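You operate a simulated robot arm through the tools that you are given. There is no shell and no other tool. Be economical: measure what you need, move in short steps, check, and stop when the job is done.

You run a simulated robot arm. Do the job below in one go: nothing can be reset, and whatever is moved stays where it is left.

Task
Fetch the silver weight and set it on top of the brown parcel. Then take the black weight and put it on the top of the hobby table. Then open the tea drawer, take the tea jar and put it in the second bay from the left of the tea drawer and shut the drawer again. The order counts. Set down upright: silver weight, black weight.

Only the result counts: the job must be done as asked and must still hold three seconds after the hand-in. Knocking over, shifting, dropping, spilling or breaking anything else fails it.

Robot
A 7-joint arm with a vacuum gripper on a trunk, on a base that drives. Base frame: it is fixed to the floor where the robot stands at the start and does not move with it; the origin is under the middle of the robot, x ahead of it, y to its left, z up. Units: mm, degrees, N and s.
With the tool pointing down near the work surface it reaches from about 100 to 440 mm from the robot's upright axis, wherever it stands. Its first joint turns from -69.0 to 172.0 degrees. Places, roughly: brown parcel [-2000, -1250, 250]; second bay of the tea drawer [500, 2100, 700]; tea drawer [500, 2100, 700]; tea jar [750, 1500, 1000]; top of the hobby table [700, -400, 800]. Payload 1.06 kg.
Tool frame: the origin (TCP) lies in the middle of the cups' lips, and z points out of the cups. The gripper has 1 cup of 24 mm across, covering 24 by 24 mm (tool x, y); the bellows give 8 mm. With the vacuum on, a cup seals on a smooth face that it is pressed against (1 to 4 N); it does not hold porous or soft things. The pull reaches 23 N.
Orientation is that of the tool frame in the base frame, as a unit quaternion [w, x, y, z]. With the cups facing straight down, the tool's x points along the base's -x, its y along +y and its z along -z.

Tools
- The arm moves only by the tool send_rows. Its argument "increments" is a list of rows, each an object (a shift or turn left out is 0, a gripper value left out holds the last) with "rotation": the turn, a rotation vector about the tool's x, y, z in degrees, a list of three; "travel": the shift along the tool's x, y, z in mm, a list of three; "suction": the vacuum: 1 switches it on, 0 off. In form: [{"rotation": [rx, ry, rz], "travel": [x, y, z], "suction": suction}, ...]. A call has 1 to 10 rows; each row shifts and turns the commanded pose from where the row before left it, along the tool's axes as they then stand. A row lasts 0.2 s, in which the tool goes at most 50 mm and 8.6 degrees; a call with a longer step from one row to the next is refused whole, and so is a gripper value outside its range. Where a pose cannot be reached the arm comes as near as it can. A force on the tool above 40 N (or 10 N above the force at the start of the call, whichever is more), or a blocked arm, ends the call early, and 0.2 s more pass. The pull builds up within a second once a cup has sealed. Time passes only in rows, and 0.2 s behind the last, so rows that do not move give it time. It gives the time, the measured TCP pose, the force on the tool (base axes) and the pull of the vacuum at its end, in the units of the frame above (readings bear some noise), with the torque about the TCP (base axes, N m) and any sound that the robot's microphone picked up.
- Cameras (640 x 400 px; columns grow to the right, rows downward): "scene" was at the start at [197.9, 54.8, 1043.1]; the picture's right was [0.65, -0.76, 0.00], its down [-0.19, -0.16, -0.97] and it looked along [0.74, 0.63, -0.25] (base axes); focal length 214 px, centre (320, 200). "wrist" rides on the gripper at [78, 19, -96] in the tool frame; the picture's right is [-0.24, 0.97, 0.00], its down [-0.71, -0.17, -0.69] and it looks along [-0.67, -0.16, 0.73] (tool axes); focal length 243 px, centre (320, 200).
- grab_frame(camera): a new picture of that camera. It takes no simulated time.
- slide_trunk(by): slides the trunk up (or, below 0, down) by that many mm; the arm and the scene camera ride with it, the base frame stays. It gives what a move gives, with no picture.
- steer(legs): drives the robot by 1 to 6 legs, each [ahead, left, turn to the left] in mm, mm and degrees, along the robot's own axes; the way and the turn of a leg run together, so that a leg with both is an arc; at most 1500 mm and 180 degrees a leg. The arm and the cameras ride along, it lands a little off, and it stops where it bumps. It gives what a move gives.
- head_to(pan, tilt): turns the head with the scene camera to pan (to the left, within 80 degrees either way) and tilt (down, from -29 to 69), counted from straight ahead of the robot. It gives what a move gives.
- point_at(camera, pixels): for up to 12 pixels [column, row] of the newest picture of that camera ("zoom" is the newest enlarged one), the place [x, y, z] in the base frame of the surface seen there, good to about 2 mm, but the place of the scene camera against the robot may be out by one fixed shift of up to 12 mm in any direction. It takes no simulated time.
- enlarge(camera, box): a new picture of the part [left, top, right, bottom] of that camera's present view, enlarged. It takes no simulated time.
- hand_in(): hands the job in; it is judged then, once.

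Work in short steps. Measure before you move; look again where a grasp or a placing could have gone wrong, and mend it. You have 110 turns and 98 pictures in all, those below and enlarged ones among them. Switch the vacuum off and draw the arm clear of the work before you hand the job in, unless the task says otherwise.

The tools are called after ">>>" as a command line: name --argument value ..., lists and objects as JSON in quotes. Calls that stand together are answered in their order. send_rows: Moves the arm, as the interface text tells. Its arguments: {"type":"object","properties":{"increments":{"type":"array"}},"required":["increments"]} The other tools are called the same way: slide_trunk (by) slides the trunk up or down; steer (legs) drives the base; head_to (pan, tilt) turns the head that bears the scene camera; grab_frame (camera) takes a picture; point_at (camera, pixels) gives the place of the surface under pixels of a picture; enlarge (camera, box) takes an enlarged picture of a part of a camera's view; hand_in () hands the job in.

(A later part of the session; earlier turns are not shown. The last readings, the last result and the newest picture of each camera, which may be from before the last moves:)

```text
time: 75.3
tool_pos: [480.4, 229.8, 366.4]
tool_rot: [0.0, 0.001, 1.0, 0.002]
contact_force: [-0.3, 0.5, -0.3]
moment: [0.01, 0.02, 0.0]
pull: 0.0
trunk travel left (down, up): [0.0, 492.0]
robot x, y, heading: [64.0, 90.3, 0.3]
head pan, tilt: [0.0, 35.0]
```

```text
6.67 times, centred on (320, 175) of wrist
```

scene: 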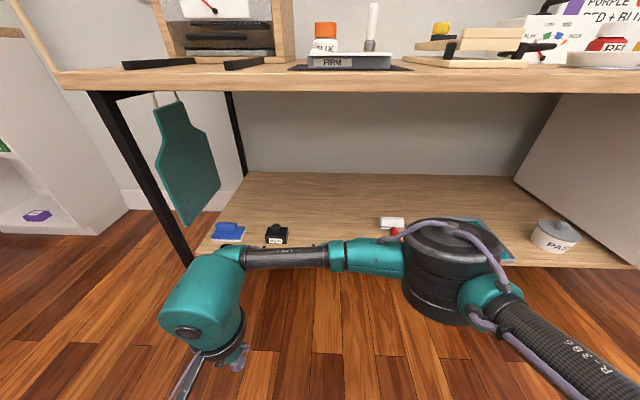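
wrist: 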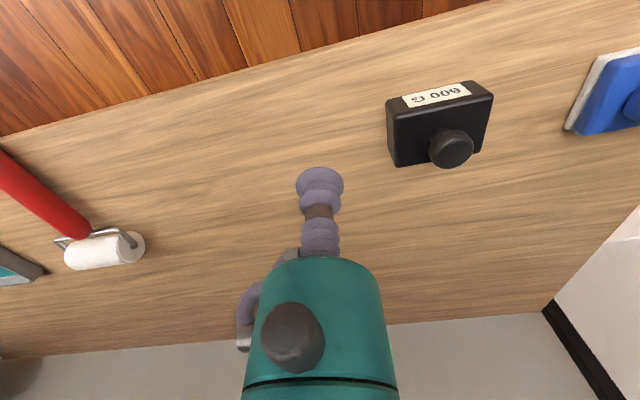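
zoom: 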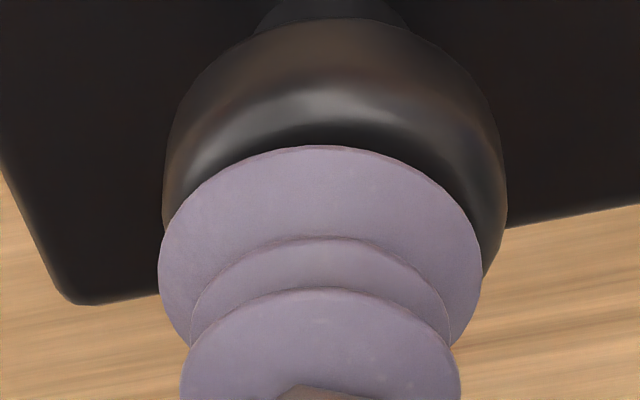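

Knob centre col 335 vs cup 320, and slightly farther: I correct +1.2 y, +1.5 x, then press with suction.

>>> send_rows --increments '[{"travel": [-1.5, 1.2, 0], "suction": 1}, {"travel": [0, 0, 5]}, {"travel": [0, 0, 2]}, {"travel": [0, 0, 1.5]}, {"travel": [0, 0, 0]}, {"travel": [0, 0, 0]}]'

```text
time: 76.7
tool_pos: [481.2, 230.4, 357.1]
tool_rot: [0.001, -0.001, 1.0, 0.003]
contact_force: [6.6, 2.3, 12.5]
moment: [-0.03, 0.05, -0.03]
pull: 22.5
trunk travel left (down, up): [0.0, 492.0]
robot x, y, heading: [62.3, 92.3, -0.1]
head pan, tilt: [0.0, 35.0]
```

Sealed (22.5 N). Lift to about z 440 and drive back from the table.

>>> send_rows --increments '[{"travel": [0, 0, -5]}, {"travel": [0, 0, -8]}, {"travel": [0, 0, -20]}, {"travel": [0, 0, -25]}, {"travel": [0, 0, -25]}, {"travel": [0, 0, 0]}]'

>>> steer --legs '[[-400, -60, 0]]'

>>> grab_frame --camera "wrist"

```text
time: 78.1
tool_pos: [482.6, 228.9, 440.2]
tool_rot: [0.0, 0.0, 1.0, 0.002]
contact_force: [-0.3, -0.2, -6.8]
moment: [-0.02, 0.01, 0.0]
pull: 23.4
trunk travel left (down, up): [0.0, 492.0]
robot x, y, heading: [65.7, 91.0, -0.2]
head pan, tilt: [0.0, 35.0]
```

```text
time: 80.6
tool_pos: [77.6, 168.6, 440.0]
tool_rot: [0.0, -0.001, 1.0, 0.002]
contact_force: [-0.4, -0.3, -5.5]
moment: [0.01, 0.01, 0.03]
pull: 22.9
trunk travel left (down, up): [0.0, 492.0]
robot x, y, heading: [-340.2, 26.8, 0.5]
head pan, tilt: [0.0, 35.0]
```

```text
62 pictures are left
```

wrist: 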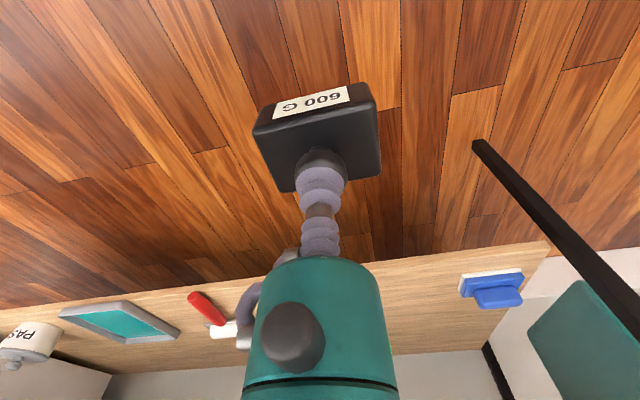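

I raise the trunk 380 mm and the arm another 120, then view the table top.

>>> slide_trunk --by 380

>>> send_rows --increments '[{"travel": [0, 0, -40]}, {"travel": [0, 0, -40]}, {"travel": [0, 0, -40]}, {"travel": [0, 0, -20]}]'

>>> head_to --pan -15 --tilt 35

>>> grab_frame --camera "scene"

```text
time: 84.3
tool_pos: [77.3, 168.1, 820.2]
tool_rot: [-0.001, -0.001, 1.0, 0.002]
contact_force: [0.1, -0.5, -5.8]
moment: [-0.02, 0.01, 0.01]
pull: 22.6
trunk travel left (down, up): [-380.0, 112.0]
robot x, y, heading: [-337.7, 29.8, 0.3]
head pan, tilt: [0.0, 35.0]
```

```text
time: 85.3
tool_pos: [78.4, 168.2, 962.7]
tool_rot: [-0.001, -0.002, 1.0, 0.002]
contact_force: [-0.9, 0.0, -6.3]
moment: [0.0, -0.02, 0.0]
pull: 22.8
trunk travel left (down, up): [-380.0, 112.0]
robot x, y, heading: [-343.2, 30.6, 0.1]
head pan, tilt: [0.0, 35.0]
```

```text
time: 86.0
tool_pos: [79.4, 167.7, 961.5]
tool_rot: [-0.001, -0.001, 1.0, 0.002]
contact_force: [-0.5, -0.2, -6.3]
moment: [-0.02, -0.03, 0.02]
pull: 23.4
trunk travel left (down, up): [-380.0, 112.0]
robot x, y, heading: [-342.9, 34.1, 0.5]
head pan, tilt: [-15.0, 35.0]
```

```text
61 pictures are left
```

scene: 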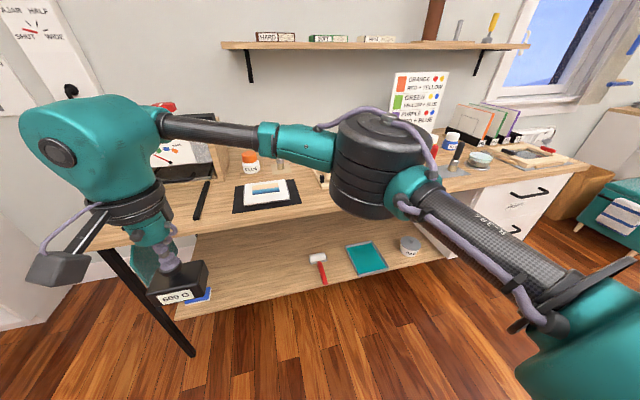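

I drive 150 mm ahead and look down on the table with both cameras to choose a free spot.

>>> steer --legs '[[150, 0, 0]]'

>>> grab_frame --camera "wrist"

>>> head_to --pan 0 --tilt 42

>>> grab_frame --camera "scene"

```text
time: 87.4
tool_pos: [230.7, 169.2, 961.2]
tool_rot: [0.0, -0.002, 1.0, 0.001]
contact_force: [0.3, 0.2, -6.2]
moment: [0.0, 0.02, 0.01]
pull: 22.8
trunk travel left (down, up): [-380.0, 112.0]
robot x, y, heading: [-188.9, 33.0, 0.2]
head pan, tilt: [-15.0, 35.0]
```

```text
60 pictures are left
```

wrist: 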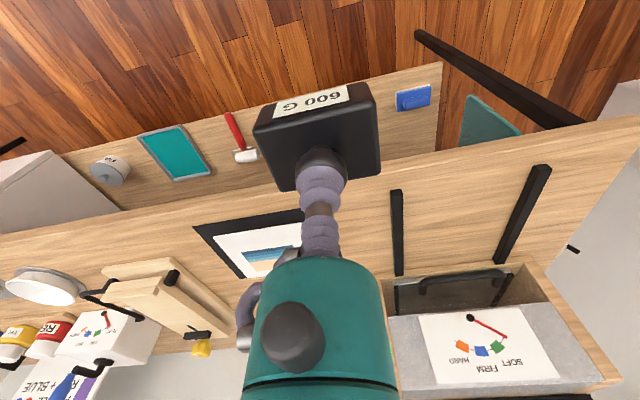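

```text
time: 88.2
tool_pos: [230.2, 168.6, 961.0]
tool_rot: [0.0, -0.003, 1.0, 0.002]
contact_force: [-0.8, 0.7, -6.1]
moment: [0.01, -0.02, 0.01]
pull: 23.1
trunk travel left (down, up): [-380.0, 112.0]
robot x, y, heading: [-187.8, 26.7, 0.2]
head pan, tilt: [0.0, 42.0]
```

```text
59 pictures are left
```

scene: 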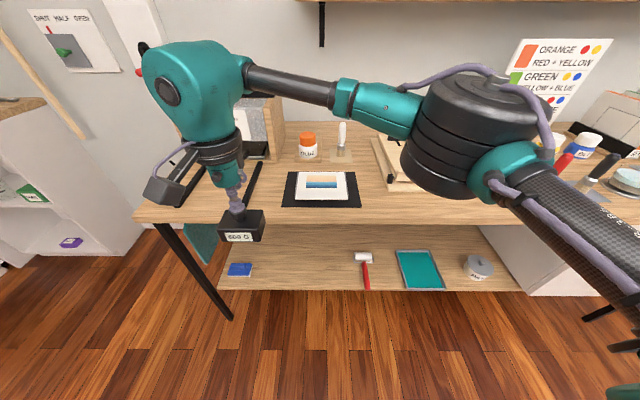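

I measure candidate free areas and the edges of neighbours in the wrist picture.

>>> point_at --camera "wrist" --pixels '[[195, 227], [302, 212], [397, 192], [392, 192], [402, 192], [545, 168], [350, 215], [150, 245], [165, 258], [100, 268], [450, 185], [60, 240]]'

>>> point_at --camera "scene" --pixels '[[284, 206], [361, 206], [355, 178], [390, 190], [375, 150], [370, 222], [460, 75], [420, 180], [430, 210], [258, 165]]'

```text
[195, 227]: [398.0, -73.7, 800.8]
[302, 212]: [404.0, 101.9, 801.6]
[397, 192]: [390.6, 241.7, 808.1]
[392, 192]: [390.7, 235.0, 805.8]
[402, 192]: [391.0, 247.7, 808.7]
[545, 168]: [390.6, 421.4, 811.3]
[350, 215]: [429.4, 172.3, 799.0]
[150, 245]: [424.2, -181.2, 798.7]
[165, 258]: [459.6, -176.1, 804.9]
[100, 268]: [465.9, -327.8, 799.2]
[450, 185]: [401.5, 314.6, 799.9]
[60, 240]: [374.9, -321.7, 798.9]
```

```text
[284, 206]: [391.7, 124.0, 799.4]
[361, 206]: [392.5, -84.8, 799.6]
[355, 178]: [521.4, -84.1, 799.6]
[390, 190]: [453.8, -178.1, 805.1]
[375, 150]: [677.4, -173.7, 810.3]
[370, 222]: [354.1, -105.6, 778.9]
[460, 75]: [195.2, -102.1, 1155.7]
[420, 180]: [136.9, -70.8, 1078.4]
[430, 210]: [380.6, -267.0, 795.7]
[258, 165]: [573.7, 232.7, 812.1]
```

Gap between mat (y<124) and rail (y>235) is free: target (430,178). I drive 198 ahead and 8 left at this height.

>>> steer --legs '[[198, 8, 0]]'

>>> send_rows --increments '[{"travel": [0, 0, 30]}, {"travel": [0, 0, 30]}, {}]'

>>> grab_frame --camera "wrist"

>>> head_to --pan 10 --tilt 45

>>> grab_frame --camera "scene"

```text
time: 89.8
tool_pos: [424.2, 178.6, 961.0]
tool_rot: [0.0, -0.003, 1.0, 0.002]
contact_force: [0.8, -0.8, -6.9]
moment: [0.01, 0.0, -0.01]
pull: 23.1
trunk travel left (down, up): [-380.0, 112.0]
robot x, y, heading: [7.8, 36.1, 0.4]
head pan, tilt: [0.0, 42.0]
```

```text
time: 90.6
tool_pos: [424.6, 179.4, 901.5]
tool_rot: [-0.001, -0.003, 1.0, 0.001]
contact_force: [0.6, 0.6, -6.2]
moment: [0.01, 0.02, 0.0]
pull: 22.6
trunk travel left (down, up): [-380.0, 112.0]
robot x, y, heading: [4.7, 43.5, 0.4]
head pan, tilt: [0.0, 42.0]
```

```text
58 pictures are left
```

wrist: 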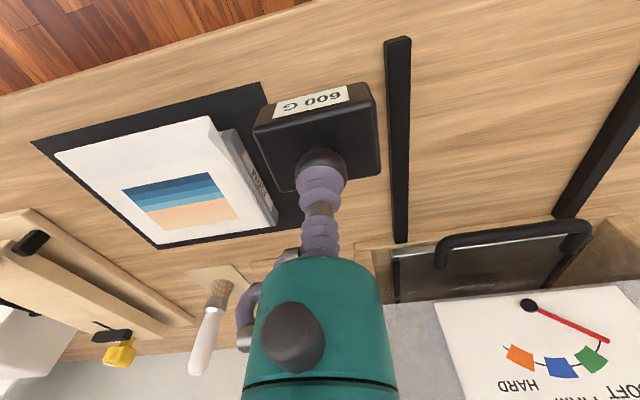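

```text
time: 91.3
tool_pos: [425.4, 179.7, 900.8]
tool_rot: [0.0, -0.003, 1.0, 0.001]
contact_force: [0.8, 0.2, -4.8]
moment: [-0.05, -0.03, -0.01]
pull: 23.4
trunk travel left (down, up): [-380.0, 112.0]
robot x, y, heading: [3.6, 40.9, 0.4]
head pan, tilt: [10.0, 45.0]
```

```text
57 pictures are left
```

scene: 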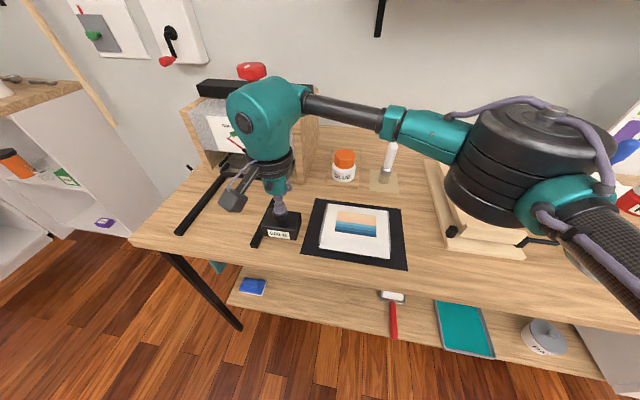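

Good: weight lies between mat and rail. I lower to ~866, then in small steps.

>>> send_rows --increments '[{"travel": [0, 0, 20]}, {"travel": [0, 0, 12]}, {"travel": [0, 0, 3]}, {"travel": [0, 0, 2]}, {}]'

```text
time: 92.5
tool_pos: [425.6, 179.5, 863.7]
tool_rot: [0.0, -0.003, 1.0, 0.002]
contact_force: [-0.8, 1.0, -5.1]
moment: [0.0, -0.02, -0.03]
pull: 22.6
trunk travel left (down, up): [-380.0, 112.0]
robot x, y, heading: [7.2, 39.5, 0.3]
head pan, tilt: [10.0, 45.0]
```

>>> send_rows --increments '[{"travel": [0, 0, 1]}, {"travel": [0, 0, 1]}, {}]'

```text
time: 93.3
tool_pos: [425.7, 179.4, 862.9]
tool_rot: [0.0, -0.002, 1.0, 0.001]
contact_force: [0.5, 0.8, -6.3]
moment: [-0.03, -0.01, 0.03]
pull: 23.3
trunk travel left (down, up): [-380.0, 112.0]
robot x, y, heading: [7.6, 35.4, 0.6]
head pan, tilt: [10.0, 45.0]
```

Still fully hanging; two more mm.

>>> send_rows --increments '[{"travel": [0, 0, 1]}, {"travel": [0, 0, 1]}, {}]'

```text
time: 94.1
tool_pos: [425.6, 178.9, 860.9]
tool_rot: [0.0, -0.003, 1.0, 0.003]
contact_force: [6.0, 0.3, 11.1]
moment: [0.0, 0.01, 0.04]
pull: 22.3
trunk travel left (down, up): [-380.0, 112.0]
robot x, y, heading: [6.4, 34.7, 0.1]
head pan, tilt: [10.0, 45.0]
```

It rests on the table now. Release, wait and rise.

>>> send_rows --increments '[{"travel": [0, 0, -1], "suction": 0}, {}, {}, {}, {}, {"travel": [0, 0, -3]}, {"travel": [0, 0, -15]}, {"travel": [0, 0, -40]}, {"travel": [0, 0, -40]}, {"travel": [0, 0, -20]}]'

>>> grab_frame --camera "wrist"

```text
time: 96.3
tool_pos: [423.7, 180.5, 981.9]
tool_rot: [0.0, -0.003, 1.0, 0.002]
contact_force: [0.5, 0.3, -0.5]
moment: [0.0, 0.03, 0.02]
pull: 0.1
trunk travel left (down, up): [-380.0, 112.0]
robot x, y, heading: [4.0, 42.1, 0.3]
head pan, tilt: [10.0, 45.0]
```

```text
56 pictures are left
```

wrist: 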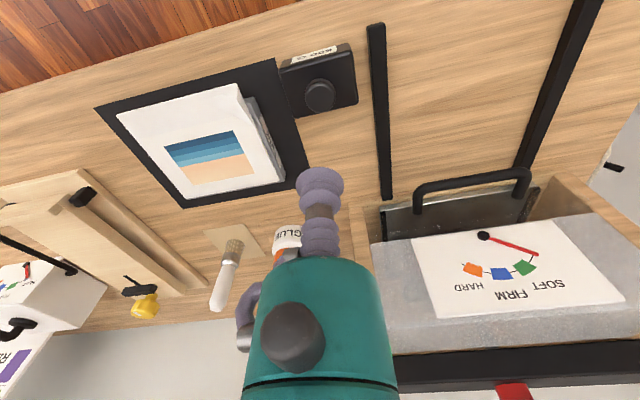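

I check that the weight isn't on the mat: measure the mat edge and the weight edges.

>>> enlarge --camera "wrist" --box '[250, 30, 378, 110]'

>>> point_at --camera "wrist" --pixels '[[274, 62], [281, 75], [287, 112], [356, 95], [350, 45], [291, 115], [295, 112]]'

```text
5.00 times, centred on (314, 70) of wrist
```

zoom: 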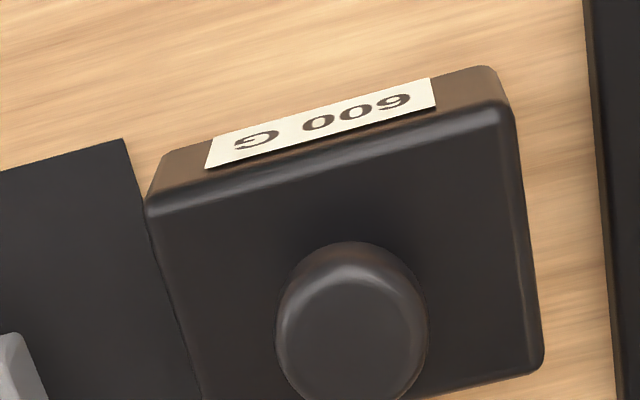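

```text
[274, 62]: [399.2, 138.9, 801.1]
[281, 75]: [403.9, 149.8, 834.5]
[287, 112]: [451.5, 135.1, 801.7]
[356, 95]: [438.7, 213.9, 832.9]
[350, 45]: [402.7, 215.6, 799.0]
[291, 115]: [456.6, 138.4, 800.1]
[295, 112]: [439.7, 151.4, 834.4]
```

Black weight is fully on wood, upright. Now back away and head toward the kitchen: look before moving far.

>>> steer --legs '[[-260, 0, 0], [0, 400, 0]]'

>>> head_to --pan 62 --tilt 15

>>> grab_frame --camera "scene"

```text
time: 100.3
tool_pos: [159.1, 575.8, 980.9]
tool_rot: [0.0, -0.001, 1.0, 0.002]
contact_force: [-0.1, -0.4, 0.6]
moment: [-0.01, 0.0, 0.0]
pull: 0.0
trunk travel left (down, up): [-380.0, 112.0]
robot x, y, heading: [-260.8, 442.0, 0.0]
head pan, tilt: [10.0, 45.0]
```

```text
time: 101.5
tool_pos: [159.7, 576.0, 980.8]
tool_rot: [0.0, -0.001, 1.0, 0.002]
contact_force: [0.4, 0.5, 0.4]
moment: [0.03, 0.02, 0.0]
pull: 0.0
trunk travel left (down, up): [-380.0, 112.0]
robot x, y, heading: [-256.7, 438.6, -0.1]
head pan, tilt: [62.0, 15.0]
```

```text
54 pictures are left
```

scene: 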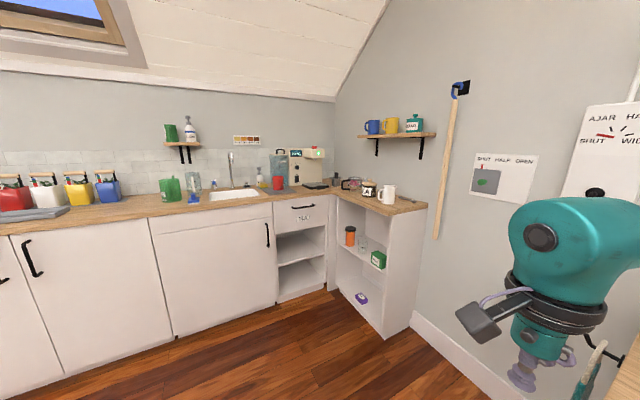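

>>> enlarge --camera "scene" --box '[240, 110, 448, 240]'

>>> point_at --camera "zoom" --pixels '[[533, 30], [533, 45], [395, 235], [390, 250], [455, 250], [195, 295], [195, 330], [350, 395], [430, 460], [300, 225]]'

```text
3.08 times, centred on (344, 175) of scene
```

zoom: 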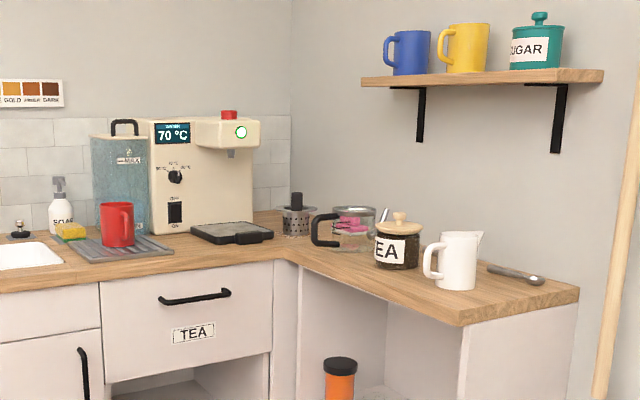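

```text
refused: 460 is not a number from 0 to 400
```

The tea jar (labelled, glass with wooden lid) is at zoom (398,242) and the TEA drawer at (195,310). I measure them.

>>> point_at --camera "zoom" --pixels '[[399, 216], [399, 226], [385, 250], [398, 268], [415, 262], [195, 297], [160, 300], [230, 293], [195, 334], [102, 290], [272, 265], [352, 235]]'

>>> enlarge --camera "scene" --box '[330, 165, 410, 215]'

```text
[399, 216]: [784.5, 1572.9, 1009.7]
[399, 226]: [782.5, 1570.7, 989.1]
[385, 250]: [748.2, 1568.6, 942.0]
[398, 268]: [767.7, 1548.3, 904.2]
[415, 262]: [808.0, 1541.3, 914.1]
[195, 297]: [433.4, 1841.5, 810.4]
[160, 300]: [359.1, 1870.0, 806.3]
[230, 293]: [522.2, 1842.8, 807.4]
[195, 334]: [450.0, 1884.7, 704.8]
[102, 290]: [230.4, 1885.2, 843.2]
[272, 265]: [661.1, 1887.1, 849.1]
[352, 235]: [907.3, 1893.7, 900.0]
```

```text
8.00 times, centred on (370, 190) of scene
```

zoom: 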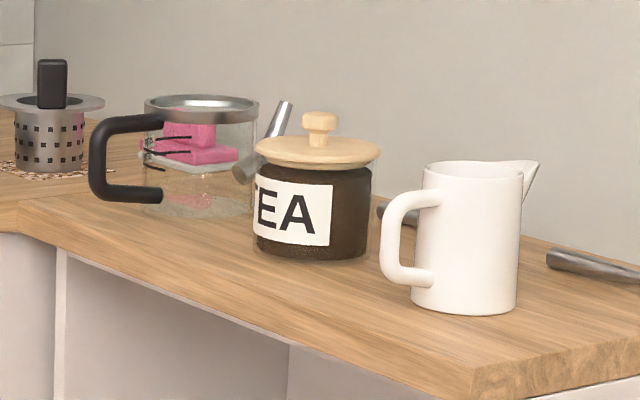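

Jar ≈ (785,1573), knob top ≈ z 1012; drawer front y≈1885, x 230–661, handle z 808. I go left, turn to heading 90 on the open floor, then strafe right toward the drawer.

>>> steer --legs '[[0, 560, 0], [0, 0, 90], [0, -500, 0]]'

>>> head_to --pan -10 --tilt 30

>>> grab_frame --camera "scene"

```text
time: 111.1
tool_pos: [87.2, 1431.1, 980.9]
tool_rot: [0.002, 0.718, -0.696, -0.001]
contact_force: [-0.7, 0.4, -0.7]
moment: [-0.02, 0.0, 0.01]
pull: 0.1
trunk travel left (down, up): [-380.0, 112.0]
robot x, y, heading: [235.9, 1014.9, 91.8]
head pan, tilt: [62.0, 15.0]
```

```text
time: 112.6
tool_pos: [86.4, 1430.5, 980.6]
tool_rot: [0.002, 0.718, -0.696, -0.002]
contact_force: [-0.5, -0.1, 0.1]
moment: [0.0, 0.0, 0.04]
pull: 0.0
trunk travel left (down, up): [-380.0, 112.0]
robot x, y, heading: [236.0, 1020.0, 91.7]
head pan, tilt: [-10.0, 30.0]
```

```text
51 pictures are left
```

scene: 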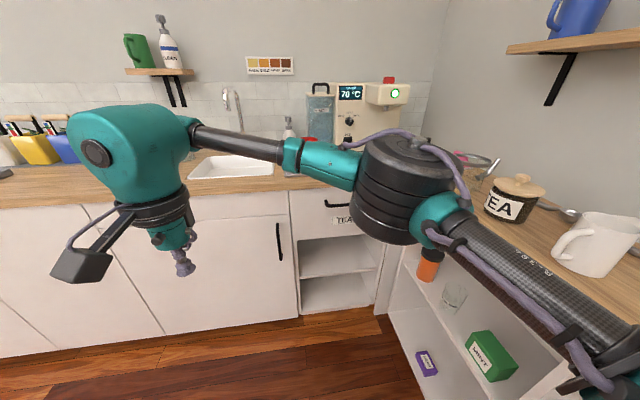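

I measure the drawer face, handle, and the right counter's edges from here.

>>> point_at --camera "scene" --pixels '[[325, 204], [345, 221], [295, 225], [298, 240], [370, 235], [293, 195], [400, 280], [430, 330], [505, 290], [440, 230], [523, 180], [508, 210]]'

>>> enlarge --camera "scene" --box '[270, 160, 430, 260]'

```text
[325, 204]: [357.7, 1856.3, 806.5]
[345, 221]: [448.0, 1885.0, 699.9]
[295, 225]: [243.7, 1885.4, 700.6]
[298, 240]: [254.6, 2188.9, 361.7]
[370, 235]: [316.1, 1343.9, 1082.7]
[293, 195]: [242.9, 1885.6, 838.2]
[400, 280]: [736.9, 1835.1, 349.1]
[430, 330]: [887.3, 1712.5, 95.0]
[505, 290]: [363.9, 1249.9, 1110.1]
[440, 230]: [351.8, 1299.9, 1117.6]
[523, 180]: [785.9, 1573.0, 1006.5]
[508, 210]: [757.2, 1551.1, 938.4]
```

```text
4.00 times, centred on (350, 210) of scene
```

zoom: 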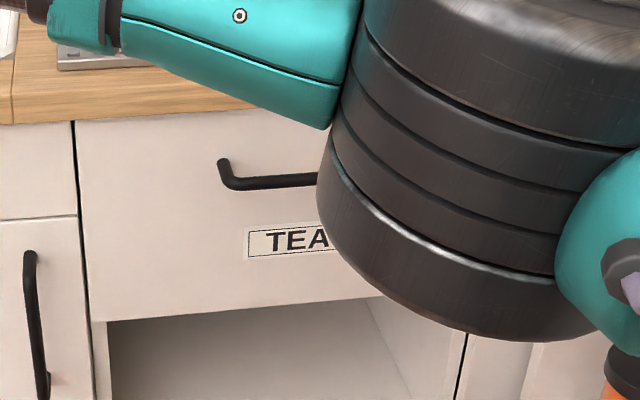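

I try tilting the tool to horizontal (facing +y), pivoting roughly about the wrist: five rows first.

>>> send_rows --increments '[{"rotation": [0, -8.5, 0], "travel": [-22, 0, 0]}, {"rotation": [0, -8.5, 0], "travel": [-22, 0, 0]}, {"rotation": [0, -8.5, 0], "travel": [-22, 0, 0]}, {"rotation": [0, -8.5, 0], "travel": [-22, 0, 0]}, {"rotation": [0, -8.5, 0], "travel": [-22, 0, 0]}]'

```text
time: 113.8
tool_pos: [84.3, 1535.1, 1011.9]
tool_rot: [-0.253, 0.668, -0.649, -0.261]
contact_force: [-0.3, 0.3, 0.4]
moment: [0.04, -0.01, 0.02]
pull: 0.0
trunk travel left (down, up): [-380.0, 112.0]
robot x, y, heading: [235.8, 1019.3, 91.8]
head pan, tilt: [-10.0, 30.0]
```

Works. Finish the remaining 47.5°.

>>> send_rows --increments '[{"rotation": [0, -8.5, 0], "travel": [-22, 0, 0]}, {"rotation": [0, -8.5, 0], "travel": [-22, 0, 0]}, {"rotation": [0, -8.5, 0], "travel": [-22, 0, 0]}, {"rotation": [0, -8.5, 0], "travel": [-22, 0, 0]}, {"rotation": [0, -8.5, 0], "travel": [-22, 0, 0]}, {"rotation": [0, -5, 0], "travel": [-13, 0, 0]}]'

>>> grab_frame --camera "scene"

```text
time: 115.2
tool_pos: [82.6, 1590.2, 1116.8]
tool_rot: [0.492, -0.507, 0.492, 0.509]
contact_force: [-0.2, 0.4, 0.4]
moment: [-0.02, -0.03, 0.01]
pull: 0.1
trunk travel left (down, up): [-380.0, 112.0]
robot x, y, heading: [236.4, 1015.5, 92.1]
head pan, tilt: [-10.0, 30.0]
```

```text
49 pictures are left
```

scene: 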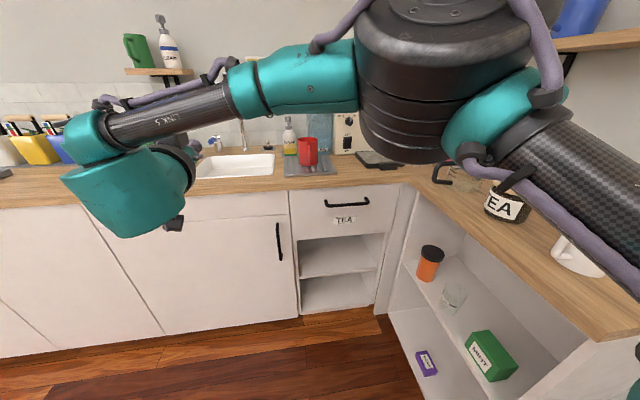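

Tool is horizontal now. I measure elbow height and the right counter's edge to plan the drawer approach.

>>> point_at --camera "scene" --pixels '[[400, 150], [440, 15], [385, 60], [320, 85], [180, 100], [130, 200], [411, 190], [560, 290], [620, 330], [407, 182], [395, 230], [560, 100]]'

```text
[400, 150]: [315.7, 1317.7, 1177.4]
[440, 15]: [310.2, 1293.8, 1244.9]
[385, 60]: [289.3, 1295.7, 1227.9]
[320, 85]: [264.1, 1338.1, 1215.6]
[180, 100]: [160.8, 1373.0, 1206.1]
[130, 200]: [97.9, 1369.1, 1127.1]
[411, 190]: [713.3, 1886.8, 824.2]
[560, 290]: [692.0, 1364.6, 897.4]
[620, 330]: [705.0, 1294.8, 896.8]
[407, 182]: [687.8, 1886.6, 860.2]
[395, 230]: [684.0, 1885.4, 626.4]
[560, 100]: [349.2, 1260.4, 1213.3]
```

Elbow is compactly folded (about 280 ahead, 95 right). I lower the trunk 380 mm, fix the heading, and shift the tool 90 mm right relative to the robot.

>>> slide_trunk --by -378

>>> steer --legs '[[0, 0, -2]]'

>>> send_rows --increments '[{"travel": [0, -30, 0]}, {"travel": [0, -30, 0]}, {"travel": [0, -30, 0]}, {}]'

```text
time: 118.8
tool_pos: [82.6, 1590.5, 740.6]
tool_rot: [0.491, -0.507, 0.493, 0.509]
contact_force: [-0.2, 0.7, -0.3]
moment: [-0.03, 0.02, -0.02]
pull: 0.1
trunk travel left (down, up): [-2.0, 490.0]
robot x, y, heading: [237.1, 1021.2, 91.8]
head pan, tilt: [-10.0, 30.0]
```

```text
time: 119.6
tool_pos: [102.5, 1593.3, 740.2]
tool_rot: [0.5, -0.499, 0.501, 0.5]
contact_force: [0.5, 0.6, 0.2]
moment: [0.0, 0.0, 0.0]
pull: 0.1
trunk travel left (down, up): [-2.0, 490.0]
robot x, y, heading: [236.2, 1015.7, 89.7]
head pan, tilt: [-10.0, 30.0]
```

```text
time: 120.6
tool_pos: [191.7, 1595.2, 739.4]
tool_rot: [0.5, -0.498, 0.502, 0.5]
contact_force: [0.1, 0.3, -0.9]
moment: [0.02, 0.0, 0.01]
pull: 0.1
trunk travel left (down, up): [-2.0, 490.0]
robot x, y, heading: [239.6, 1017.9, 89.7]
head pan, tilt: [-10.0, 30.0]
```

Strafe right 143 and go forward 220, then look.

>>> steer --legs '[[0, -143, 0], [220, 0, 0]]'

>>> grab_frame --camera "scene"

>>> grab_frame --camera "wrist"

```text
time: 123.2
tool_pos: [337.4, 1812.3, 740.6]
tool_rot: [0.501, -0.496, 0.503, 0.499]
contact_force: [0.2, 0.6, 0.0]
moment: [0.0, -0.04, 0.01]
pull: 0.1
trunk travel left (down, up): [-2.0, 490.0]
robot x, y, heading: [378.2, 1234.8, 89.2]
head pan, tilt: [-10.0, 30.0]
```

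```text
48 pictures are left
```

scene: 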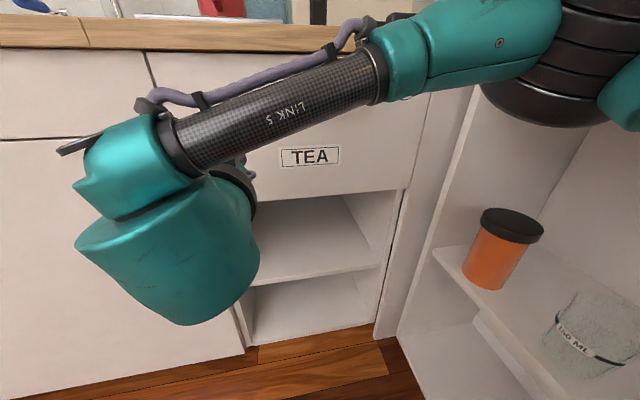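

```text
47 pictures are left
```

wrist: 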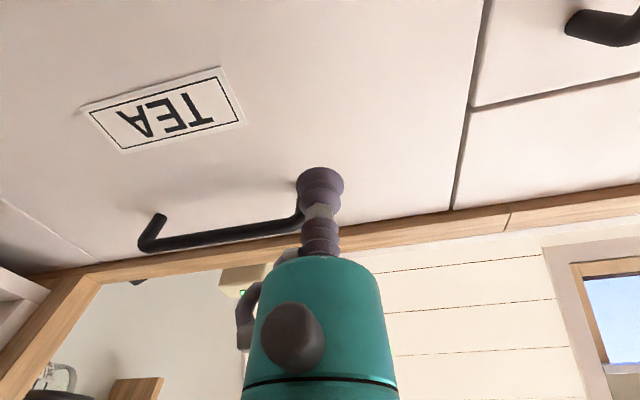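

I check elbow clearance to the right counter and the handle's end before pressing.

>>> point_at --camera "scene" --pixels '[[560, 110], [620, 60], [480, 40], [630, 120], [420, 60], [200, 170], [600, 90]]'

>>> point_at --camera "wrist" --pixels '[[290, 228], [150, 240], [400, 150], [330, 150], [200, 225], [470, 130], [240, 120]]'

```text
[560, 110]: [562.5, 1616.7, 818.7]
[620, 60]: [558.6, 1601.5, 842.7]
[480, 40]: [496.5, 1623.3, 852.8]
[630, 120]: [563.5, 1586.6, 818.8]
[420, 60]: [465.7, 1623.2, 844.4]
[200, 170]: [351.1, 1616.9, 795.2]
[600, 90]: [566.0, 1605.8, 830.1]
```

```text
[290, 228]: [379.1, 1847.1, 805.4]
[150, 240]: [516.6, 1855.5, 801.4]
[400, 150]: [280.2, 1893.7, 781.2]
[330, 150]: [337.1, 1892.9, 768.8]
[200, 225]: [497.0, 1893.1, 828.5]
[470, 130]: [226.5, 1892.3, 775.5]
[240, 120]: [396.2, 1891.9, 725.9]
```

Elbow's outer edge is close to the right counter (x 685). I shift 40 mm left (suction at x≈297), lower the tool 20, and go ahead 50.

>>> steer --legs '[[0, 40, 0.6], [50, 0, 0]]'

>>> send_rows --increments '[{"travel": [20, 0, 0]}, {}]'

>>> grab_frame --camera "wrist"

```text
time: 124.6
tool_pos: [291.1, 1861.1, 739.8]
tool_rot: [0.499, -0.5, 0.5, 0.501]
contact_force: [0.6, 0.6, -0.2]
moment: [0.05, 0.0, 0.05]
pull: 0.1
trunk travel left (down, up): [-2.0, 490.0]
robot x, y, heading: [341.3, 1281.9, 90.2]
head pan, tilt: [-10.0, 30.0]
```

```text
time: 125.2
tool_pos: [290.4, 1860.5, 719.7]
tool_rot: [0.498, -0.5, 0.5, 0.502]
contact_force: [0.7, 0.2, -0.5]
moment: [0.02, 0.04, -0.01]
pull: 0.0
trunk travel left (down, up): [-2.0, 490.0]
robot x, y, heading: [342.6, 1282.3, 90.1]
head pan, tilt: [-10.0, 30.0]
```

```text
46 pictures are left
```

wrist: 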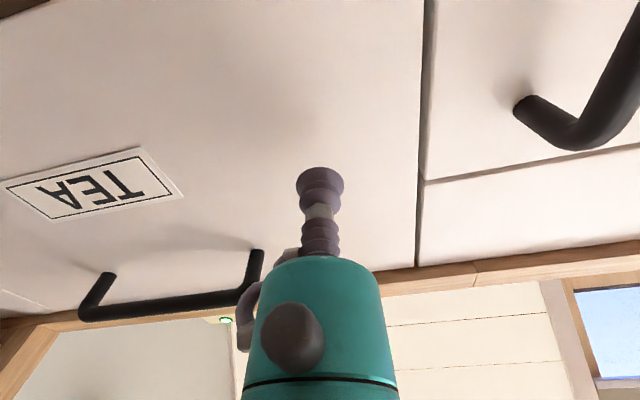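

Clear. Advance with suction on in growing small steps until it seals on the drawer front.

>>> send_rows --increments '[{"travel": [0, 0, 15], "suction": 1}, {"travel": [0, 0, 8]}, {"travel": [0, 0, 3]}, {"travel": [0, 0, 0]}, {}]'

```text
time: 126.4
tool_pos: [290.8, 1886.8, 720.9]
tool_rot: [0.498, -0.5, 0.5, 0.502]
contact_force: [-0.1, -0.1, 1.1]
moment: [0.01, -0.01, 0.0]
pull: 0.1
trunk travel left (down, up): [-2.0, 490.0]
robot x, y, heading: [340.0, 1286.0, 90.1]
head pan, tilt: [-10.0, 30.0]
```

>>> send_rows --increments '[{"travel": [0, 0, 2]}, {"travel": [0, 0, 2]}, {"travel": [0, 0, 2]}, {}, {}]'

```text
time: 127.6
tool_pos: [291.2, 1892.7, 718.0]
tool_rot: [0.498, -0.5, 0.5, 0.502]
contact_force: [6.8, -13.3, -2.7]
moment: [0.02, 0.17, -0.01]
pull: 23.0
trunk travel left (down, up): [-2.0, 490.0]
robot x, y, heading: [340.3, 1281.5, 89.9]
head pan, tilt: [-10.0, 30.0]
```

Sealed at y≈1891. Pull back with the arm 40 mm slowly and see.

>>> send_rows --increments '[{"travel": [0, 0, -4]}, {"travel": [0, 0, -6]}, {"travel": [0, 0, -10]}, {"travel": [0, 0, -10]}, {"travel": [0, 0, -10]}, {}]'

```text
time: 129.0
tool_pos: [292.5, 1853.4, 719.5]
tool_rot: [0.5, -0.499, 0.501, 0.501]
contact_force: [3.4, -0.6, -0.4]
moment: [-0.03, 0.05, -0.01]
pull: 22.5
trunk travel left (down, up): [-2.0, 490.0]
robot x, y, heading: [341.7, 1282.4, 90.1]
head pan, tilt: [-10.0, 30.0]
```

The drawer follows. I continue by driving back 130 mm.

>>> steer --legs '[[-130, 0, 0]]'

>>> grab_frame --camera "scene"

```text
time: 130.3
tool_pos: [290.7, 1724.5, 719.4]
tool_rot: [0.498, -0.501, 0.499, 0.502]
contact_force: [-4.5, -0.6, -3.2]
moment: [0.01, -0.1, -0.01]
pull: 22.7
trunk travel left (down, up): [-2.0, 490.0]
robot x, y, heading: [342.3, 1156.9, 89.8]
head pan, tilt: [-10.0, 30.0]
```

```text
45 pictures are left
```

scene: 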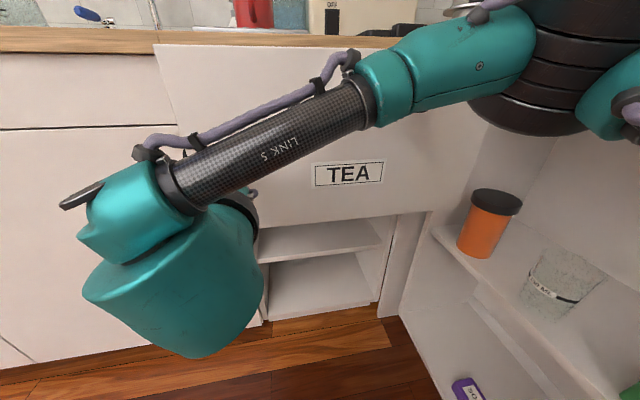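

Opened ~170 mm. Pull 110 mm more.

>>> steer --legs '[[-110, 0, 0]]'

```text
time: 131.5
tool_pos: [291.9, 1613.9, 719.3]
tool_rot: [0.499, -0.501, 0.499, 0.501]
contact_force: [-2.3, 0.4, -4.6]
moment: [0.01, -0.13, -0.05]
pull: 22.9
trunk travel left (down, up): [-2.0, 490.0]
robot x, y, heading: [342.7, 1042.4, 90.0]
head pan, tilt: [-10.0, 30.0]
```

Drawer front is now at y≈1614 (open ~278 mm). Release, back the cup off, then drive back 200 mm and raise the trunk.

>>> send_rows --increments '[{"suction": 0}, {}, {}, {}, {}, {"travel": [0, 0, -4]}, {"travel": [0, 0, -15]}, {"travel": [0, 0, -20]}]'

>>> steer --legs '[[-200, 0, 0]]'

>>> slide_trunk --by 430

>>> head_to --pan -10 --tilt 40

>>> grab_frame --camera "scene"

```text
time: 133.3
tool_pos: [291.6, 1575.8, 720.3]
tool_rot: [0.499, -0.5, 0.5, 0.501]
contact_force: [-0.2, -0.3, 0.6]
moment: [0.01, -0.04, -0.02]
pull: 0.0
trunk travel left (down, up): [-2.0, 490.0]
robot x, y, heading: [339.6, 1048.6, 90.0]
head pan, tilt: [-10.0, 30.0]
```

```text
time: 134.9
tool_pos: [292.2, 1379.9, 719.9]
tool_rot: [-0.499, 0.501, -0.499, -0.501]
contact_force: [0.5, -0.7, -0.8]
moment: [0.01, -0.02, 0.0]
pull: 0.0
trunk travel left (down, up): [-2.0, 490.0]
robot x, y, heading: [343.1, 847.8, 90.2]
head pan, tilt: [-10.0, 30.0]
```

```text
refused: 430 is not a number from -400 to 400
```

```text
time: 135.6
tool_pos: [290.9, 1381.8, 719.8]
tool_rot: [0.498, -0.501, 0.5, 0.501]
contact_force: [-0.1, 0.7, -0.1]
moment: [0.04, 0.01, -0.01]
pull: 0.1
trunk travel left (down, up): [-2.0, 490.0]
robot x, y, heading: [339.1, 851.1, 90.2]
head pan, tilt: [-10.0, 40.0]
```

```text
44 pictures are left
```

scene: 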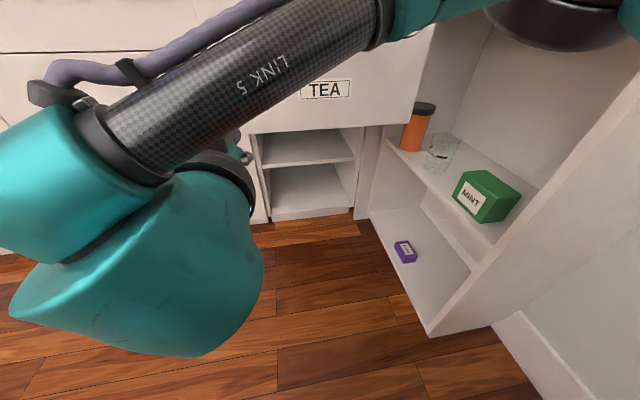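

Raise the trunk 400 mm and turn the tool back to pointing down (10 rows + remainder).

>>> slide_trunk --by 400

>>> send_rows --increments '[{"rotation": [0, 8.5, 0], "travel": [20, 0, 0]}, {"rotation": [0, 8.5, 0], "travel": [20, 0, 0]}, {"rotation": [0, 8.5, 0], "travel": [20, 0, 0]}, {"rotation": [0, 8.5, 0], "travel": [20, 0, 0]}, {"rotation": [0, 8.5, 0], "travel": [20, 0, 0]}, {"rotation": [0, 8.5, 0], "travel": [20, 0, 0]}, {"rotation": [0, 8.5, 0], "travel": [20, 0, 0]}, {"rotation": [0, 8.5, 0], "travel": [20, 0, 0]}, {"rotation": [0, 8.5, 0], "travel": [20, 0, 0]}, {"rotation": [0, 8.5, 0], "travel": [15, 0, 0]}]'

>>> send_rows --increments '[{"rotation": [0, 5, 0], "travel": [5, 0, 0]}, {}]'

>>> grab_frame --camera "scene"

```text
time: 139.4
tool_pos: [292.1, 1380.6, 1118.6]
tool_rot: [0.498, -0.5, 0.501, 0.501]
contact_force: [-0.6, -0.1, 0.3]
moment: [0.03, 0.03, -0.01]
pull: 0.1
trunk travel left (down, up): [-402.0, 90.0]
robot x, y, heading: [341.8, 850.3, 90.4]
head pan, tilt: [-10.0, 40.0]
```

```text
time: 141.6
tool_pos: [293.3, 1271.6, 979.0]
tool_rot: [-0.029, 0.708, -0.705, -0.03]
contact_force: [0.3, -0.1, -0.4]
moment: [0.02, -0.04, 0.01]
pull: 0.0
trunk travel left (down, up): [-402.0, 90.0]
robot x, y, heading: [341.5, 850.0, 89.9]
head pan, tilt: [-10.0, 40.0]
```

```text
time: 142.2
tool_pos: [293.3, 1267.8, 978.5]
tool_rot: [0.002, 0.709, -0.705, 0.0]
contact_force: [0.4, 0.2, -1.0]
moment: [-0.01, -0.02, 0.01]
pull: 0.0
trunk travel left (down, up): [-402.0, 90.0]
robot x, y, heading: [339.5, 848.7, 90.4]
head pan, tilt: [-10.0, 40.0]
```

```text
43 pictures are left
```

scene: 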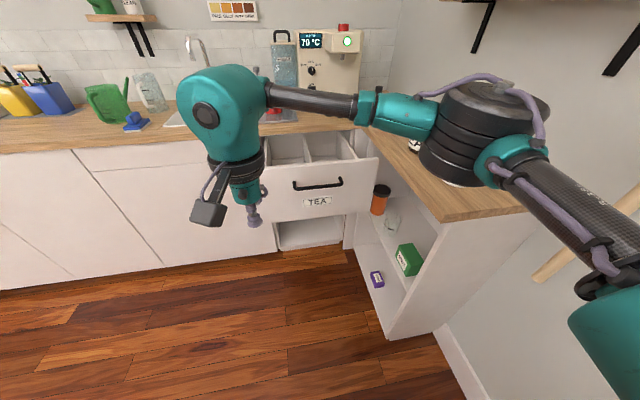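

The open drawer with dividers shows at about (310,155). I enlarge to see and measure the bays.

>>> enlarge --camera "scene" --box '[240, 120, 400, 220]'

>>> point_at --camera "zoom" --pixels '[[275, 60], [370, 50], [300, 170], [400, 150], [180, 90], [265, 110], [470, 60], [280, 180], [440, 140], [550, 150], [130, 200], [220, 120]]'

```text
4.00 times, centred on (320, 170) of scene
```

zoom: 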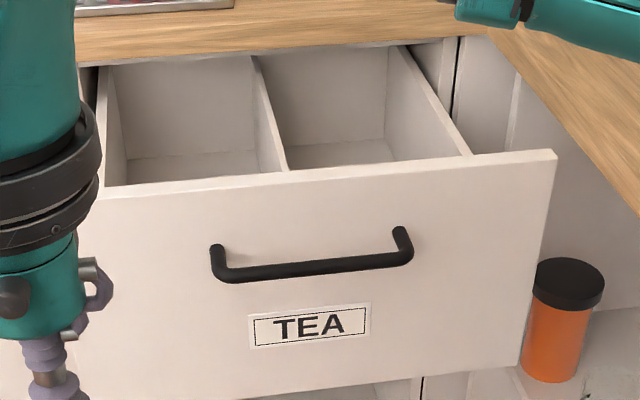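

```text
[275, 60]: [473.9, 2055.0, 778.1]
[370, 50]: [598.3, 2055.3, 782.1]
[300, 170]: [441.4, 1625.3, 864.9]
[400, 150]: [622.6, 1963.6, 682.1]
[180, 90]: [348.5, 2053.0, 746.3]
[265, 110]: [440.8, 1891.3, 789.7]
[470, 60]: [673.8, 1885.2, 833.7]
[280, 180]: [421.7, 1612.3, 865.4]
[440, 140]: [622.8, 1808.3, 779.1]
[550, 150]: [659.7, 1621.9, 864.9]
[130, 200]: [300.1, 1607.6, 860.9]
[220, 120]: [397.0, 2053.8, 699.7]
```

Two bays only: second (right) bay spans x≈445–622, centre ≈533. Now I check the surroundings of the jar: wall shelf, pole, wall.

>>> head_to --pan -35 --tilt 12

>>> grab_frame --camera "scene"

```text
time: 143.2
tool_pos: [293.2, 1267.7, 979.3]
tool_rot: [0.001, 0.708, -0.706, -0.001]
contact_force: [-0.2, 1.2, 0.3]
moment: [0.04, -0.02, 0.02]
pull: 0.1
trunk travel left (down, up): [-402.0, 90.0]
robot x, y, heading: [341.6, 853.4, 90.2]
head pan, tilt: [-35.0, 12.0]
```

```text
41 pictures are left
```

scene: 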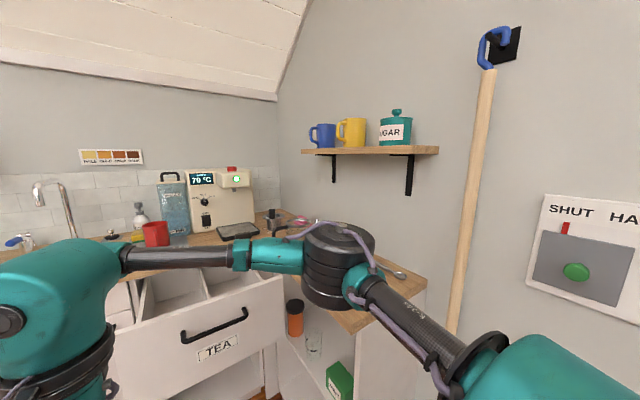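

>>> point_at --camera "scene" --pixels '[[303, 152], [438, 151], [411, 190], [400, 152], [340, 230], [370, 250], [470, 220], [485, 50], [560, 150], [333, 160], [350, 152], [425, 285]]'

```text
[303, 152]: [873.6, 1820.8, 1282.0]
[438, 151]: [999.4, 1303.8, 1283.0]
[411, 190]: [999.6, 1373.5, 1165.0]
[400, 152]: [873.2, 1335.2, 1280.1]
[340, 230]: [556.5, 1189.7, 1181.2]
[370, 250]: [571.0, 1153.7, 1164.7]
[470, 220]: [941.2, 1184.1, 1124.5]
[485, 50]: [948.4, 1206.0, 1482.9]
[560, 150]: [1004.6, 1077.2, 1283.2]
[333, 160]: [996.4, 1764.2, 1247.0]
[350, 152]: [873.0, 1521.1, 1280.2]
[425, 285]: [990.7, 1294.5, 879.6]
```

I measure mug, jar and counter items more closely from here (arm hides some), using zoom.

>>> steer --legs '[[0, 200, 0]]'

>>> head_to --pan -50 --tilt 18

>>> grab_frame --camera "scene"

```text
time: 144.8
tool_pos: [93.8, 1267.0, 978.2]
tool_rot: [0.001, 0.709, -0.706, 0.0]
contact_force: [-0.6, 0.0, 0.7]
moment: [0.0, -0.02, -0.01]
pull: 0.0
trunk travel left (down, up): [-402.0, 90.0]
robot x, y, heading: [142.0, 850.1, 90.3]
head pan, tilt: [-35.0, 12.0]
```

```text
time: 145.5
tool_pos: [93.7, 1266.6, 979.0]
tool_rot: [0.001, 0.708, -0.706, -0.001]
contact_force: [0.9, 0.2, 0.3]
moment: [0.02, 0.02, -0.01]
pull: 0.1
trunk travel left (down, up): [-402.0, 90.0]
robot x, y, heading: [144.8, 850.7, 90.2]
head pan, tilt: [-50.0, 18.0]
```

```text
40 pictures are left
```

scene: 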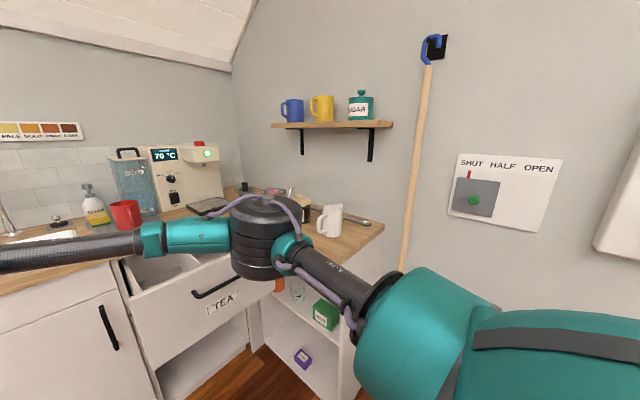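

>>> enlarge --camera "scene" --box '[220, 170, 396, 280]'

>>> point_at --camera "scene" --pixels '[[330, 230], [333, 207], [321, 222], [341, 220], [303, 200], [300, 194], [365, 222], [275, 192], [243, 188], [405, 250], [383, 230], [210, 205]]'

```text
3.64 times, centred on (308, 225) of scene
```

zoom: 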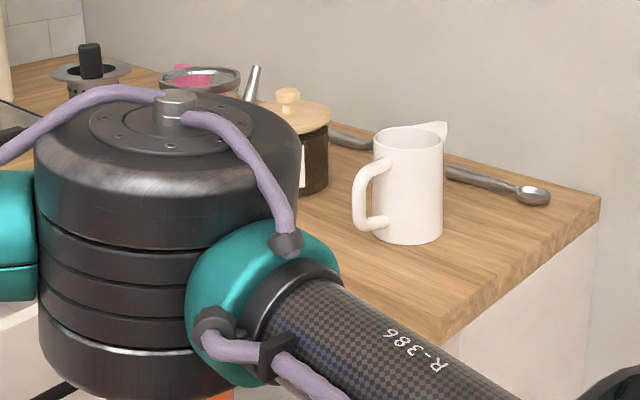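

```text
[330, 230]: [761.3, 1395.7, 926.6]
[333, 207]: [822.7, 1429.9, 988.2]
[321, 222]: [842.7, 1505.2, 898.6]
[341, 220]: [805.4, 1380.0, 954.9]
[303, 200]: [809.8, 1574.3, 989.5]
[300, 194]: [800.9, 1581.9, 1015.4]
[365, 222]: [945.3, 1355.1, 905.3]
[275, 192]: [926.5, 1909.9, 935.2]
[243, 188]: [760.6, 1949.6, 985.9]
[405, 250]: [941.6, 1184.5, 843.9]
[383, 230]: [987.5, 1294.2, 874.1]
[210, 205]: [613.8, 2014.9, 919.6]
```

Mug at about (790,1405), top 988; shelf underside 1265 at x>873. Plan: one stance near (440,1340) heading 45 serving both jar and drawer. First raise the tool to z≈1040 with the trunk 100 lower (keeps the elbow below the shelf), then turn right 45°.

>>> slide_trunk --by -100

>>> send_rows --increments '[{"travel": [0, 0, -40]}, {"travel": [0, 0, -40]}, {"travel": [0, 0, -40]}, {"travel": [0, 0, -40]}]'

>>> steer --legs '[[0, 0, -45], [250, 138, 0]]'

>>> head_to --pan -10 --tilt 30

>>> grab_frame --camera "scene"

```text
time: 146.9
tool_pos: [94.7, 1267.0, 878.8]
tool_rot: [0.001, 0.708, -0.706, 0.0]
contact_force: [0.6, 0.1, -0.5]
moment: [0.01, 0.0, 0.01]
pull: 0.1
trunk travel left (down, up): [-302.0, 190.0]
robot x, y, heading: [145.0, 850.7, 90.1]
head pan, tilt: [-50.0, 18.0]
```

```text
time: 147.9
tool_pos: [94.2, 1266.3, 1038.7]
tool_rot: [0.0, 0.708, -0.706, 0.0]
contact_force: [-0.5, -0.7, 0.0]
moment: [-0.02, 0.01, 0.04]
pull: 0.1
trunk travel left (down, up): [-302.0, 190.0]
robot x, y, heading: [145.2, 844.3, 90.1]
head pan, tilt: [-50.0, 18.0]
```

```text
time: 151.9
tool_pos: [491.3, 1446.7, 1036.7]
tool_rot: [-0.001, -0.378, 0.926, 0.002]
contact_force: [-0.2, -0.1, 1.0]
moment: [0.01, 0.0, -0.02]
pull: 0.1
trunk travel left (down, up): [-302.0, 190.0]
robot x, y, heading: [223.8, 1123.3, 44.2]
head pan, tilt: [-50.0, 18.0]
```

```text
time: 153.0
tool_pos: [492.3, 1445.6, 1037.5]
tool_rot: [0.0, -0.379, 0.926, 0.001]
contact_force: [0.4, -0.2, 0.1]
moment: [0.05, -0.01, 0.01]
pull: 0.1
trunk travel left (down, up): [-302.0, 190.0]
robot x, y, heading: [221.9, 1118.7, 44.4]
head pan, tilt: [-10.0, 30.0]
```

```text
38 pictures are left
```

scene: 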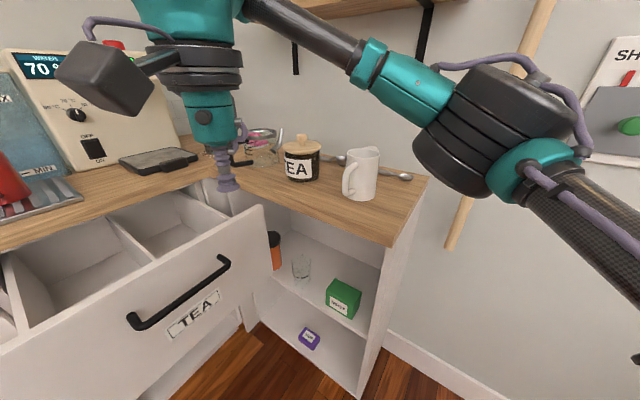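

I now see possibly a third bay at the far left edge (5,290). I pan left to see the whole drawer from above and measure it.

>>> head_to --pan 25 --tilt 38

>>> grab_frame --camera "scene"

```text
time: 154.0
tool_pos: [491.5, 1445.7, 1037.3]
tool_rot: [-0.001, -0.378, 0.926, 0.0]
contact_force: [0.2, 0.2, 0.0]
moment: [0.0, -0.04, 0.0]
pull: 0.1
trunk travel left (down, up): [-302.0, 190.0]
robot x, y, heading: [224.3, 1118.8, 44.4]
head pan, tilt: [25.0, 38.0]
```

```text
37 pictures are left
```

scene: 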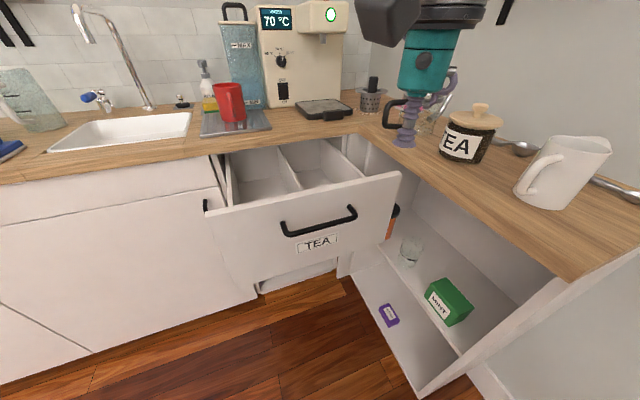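

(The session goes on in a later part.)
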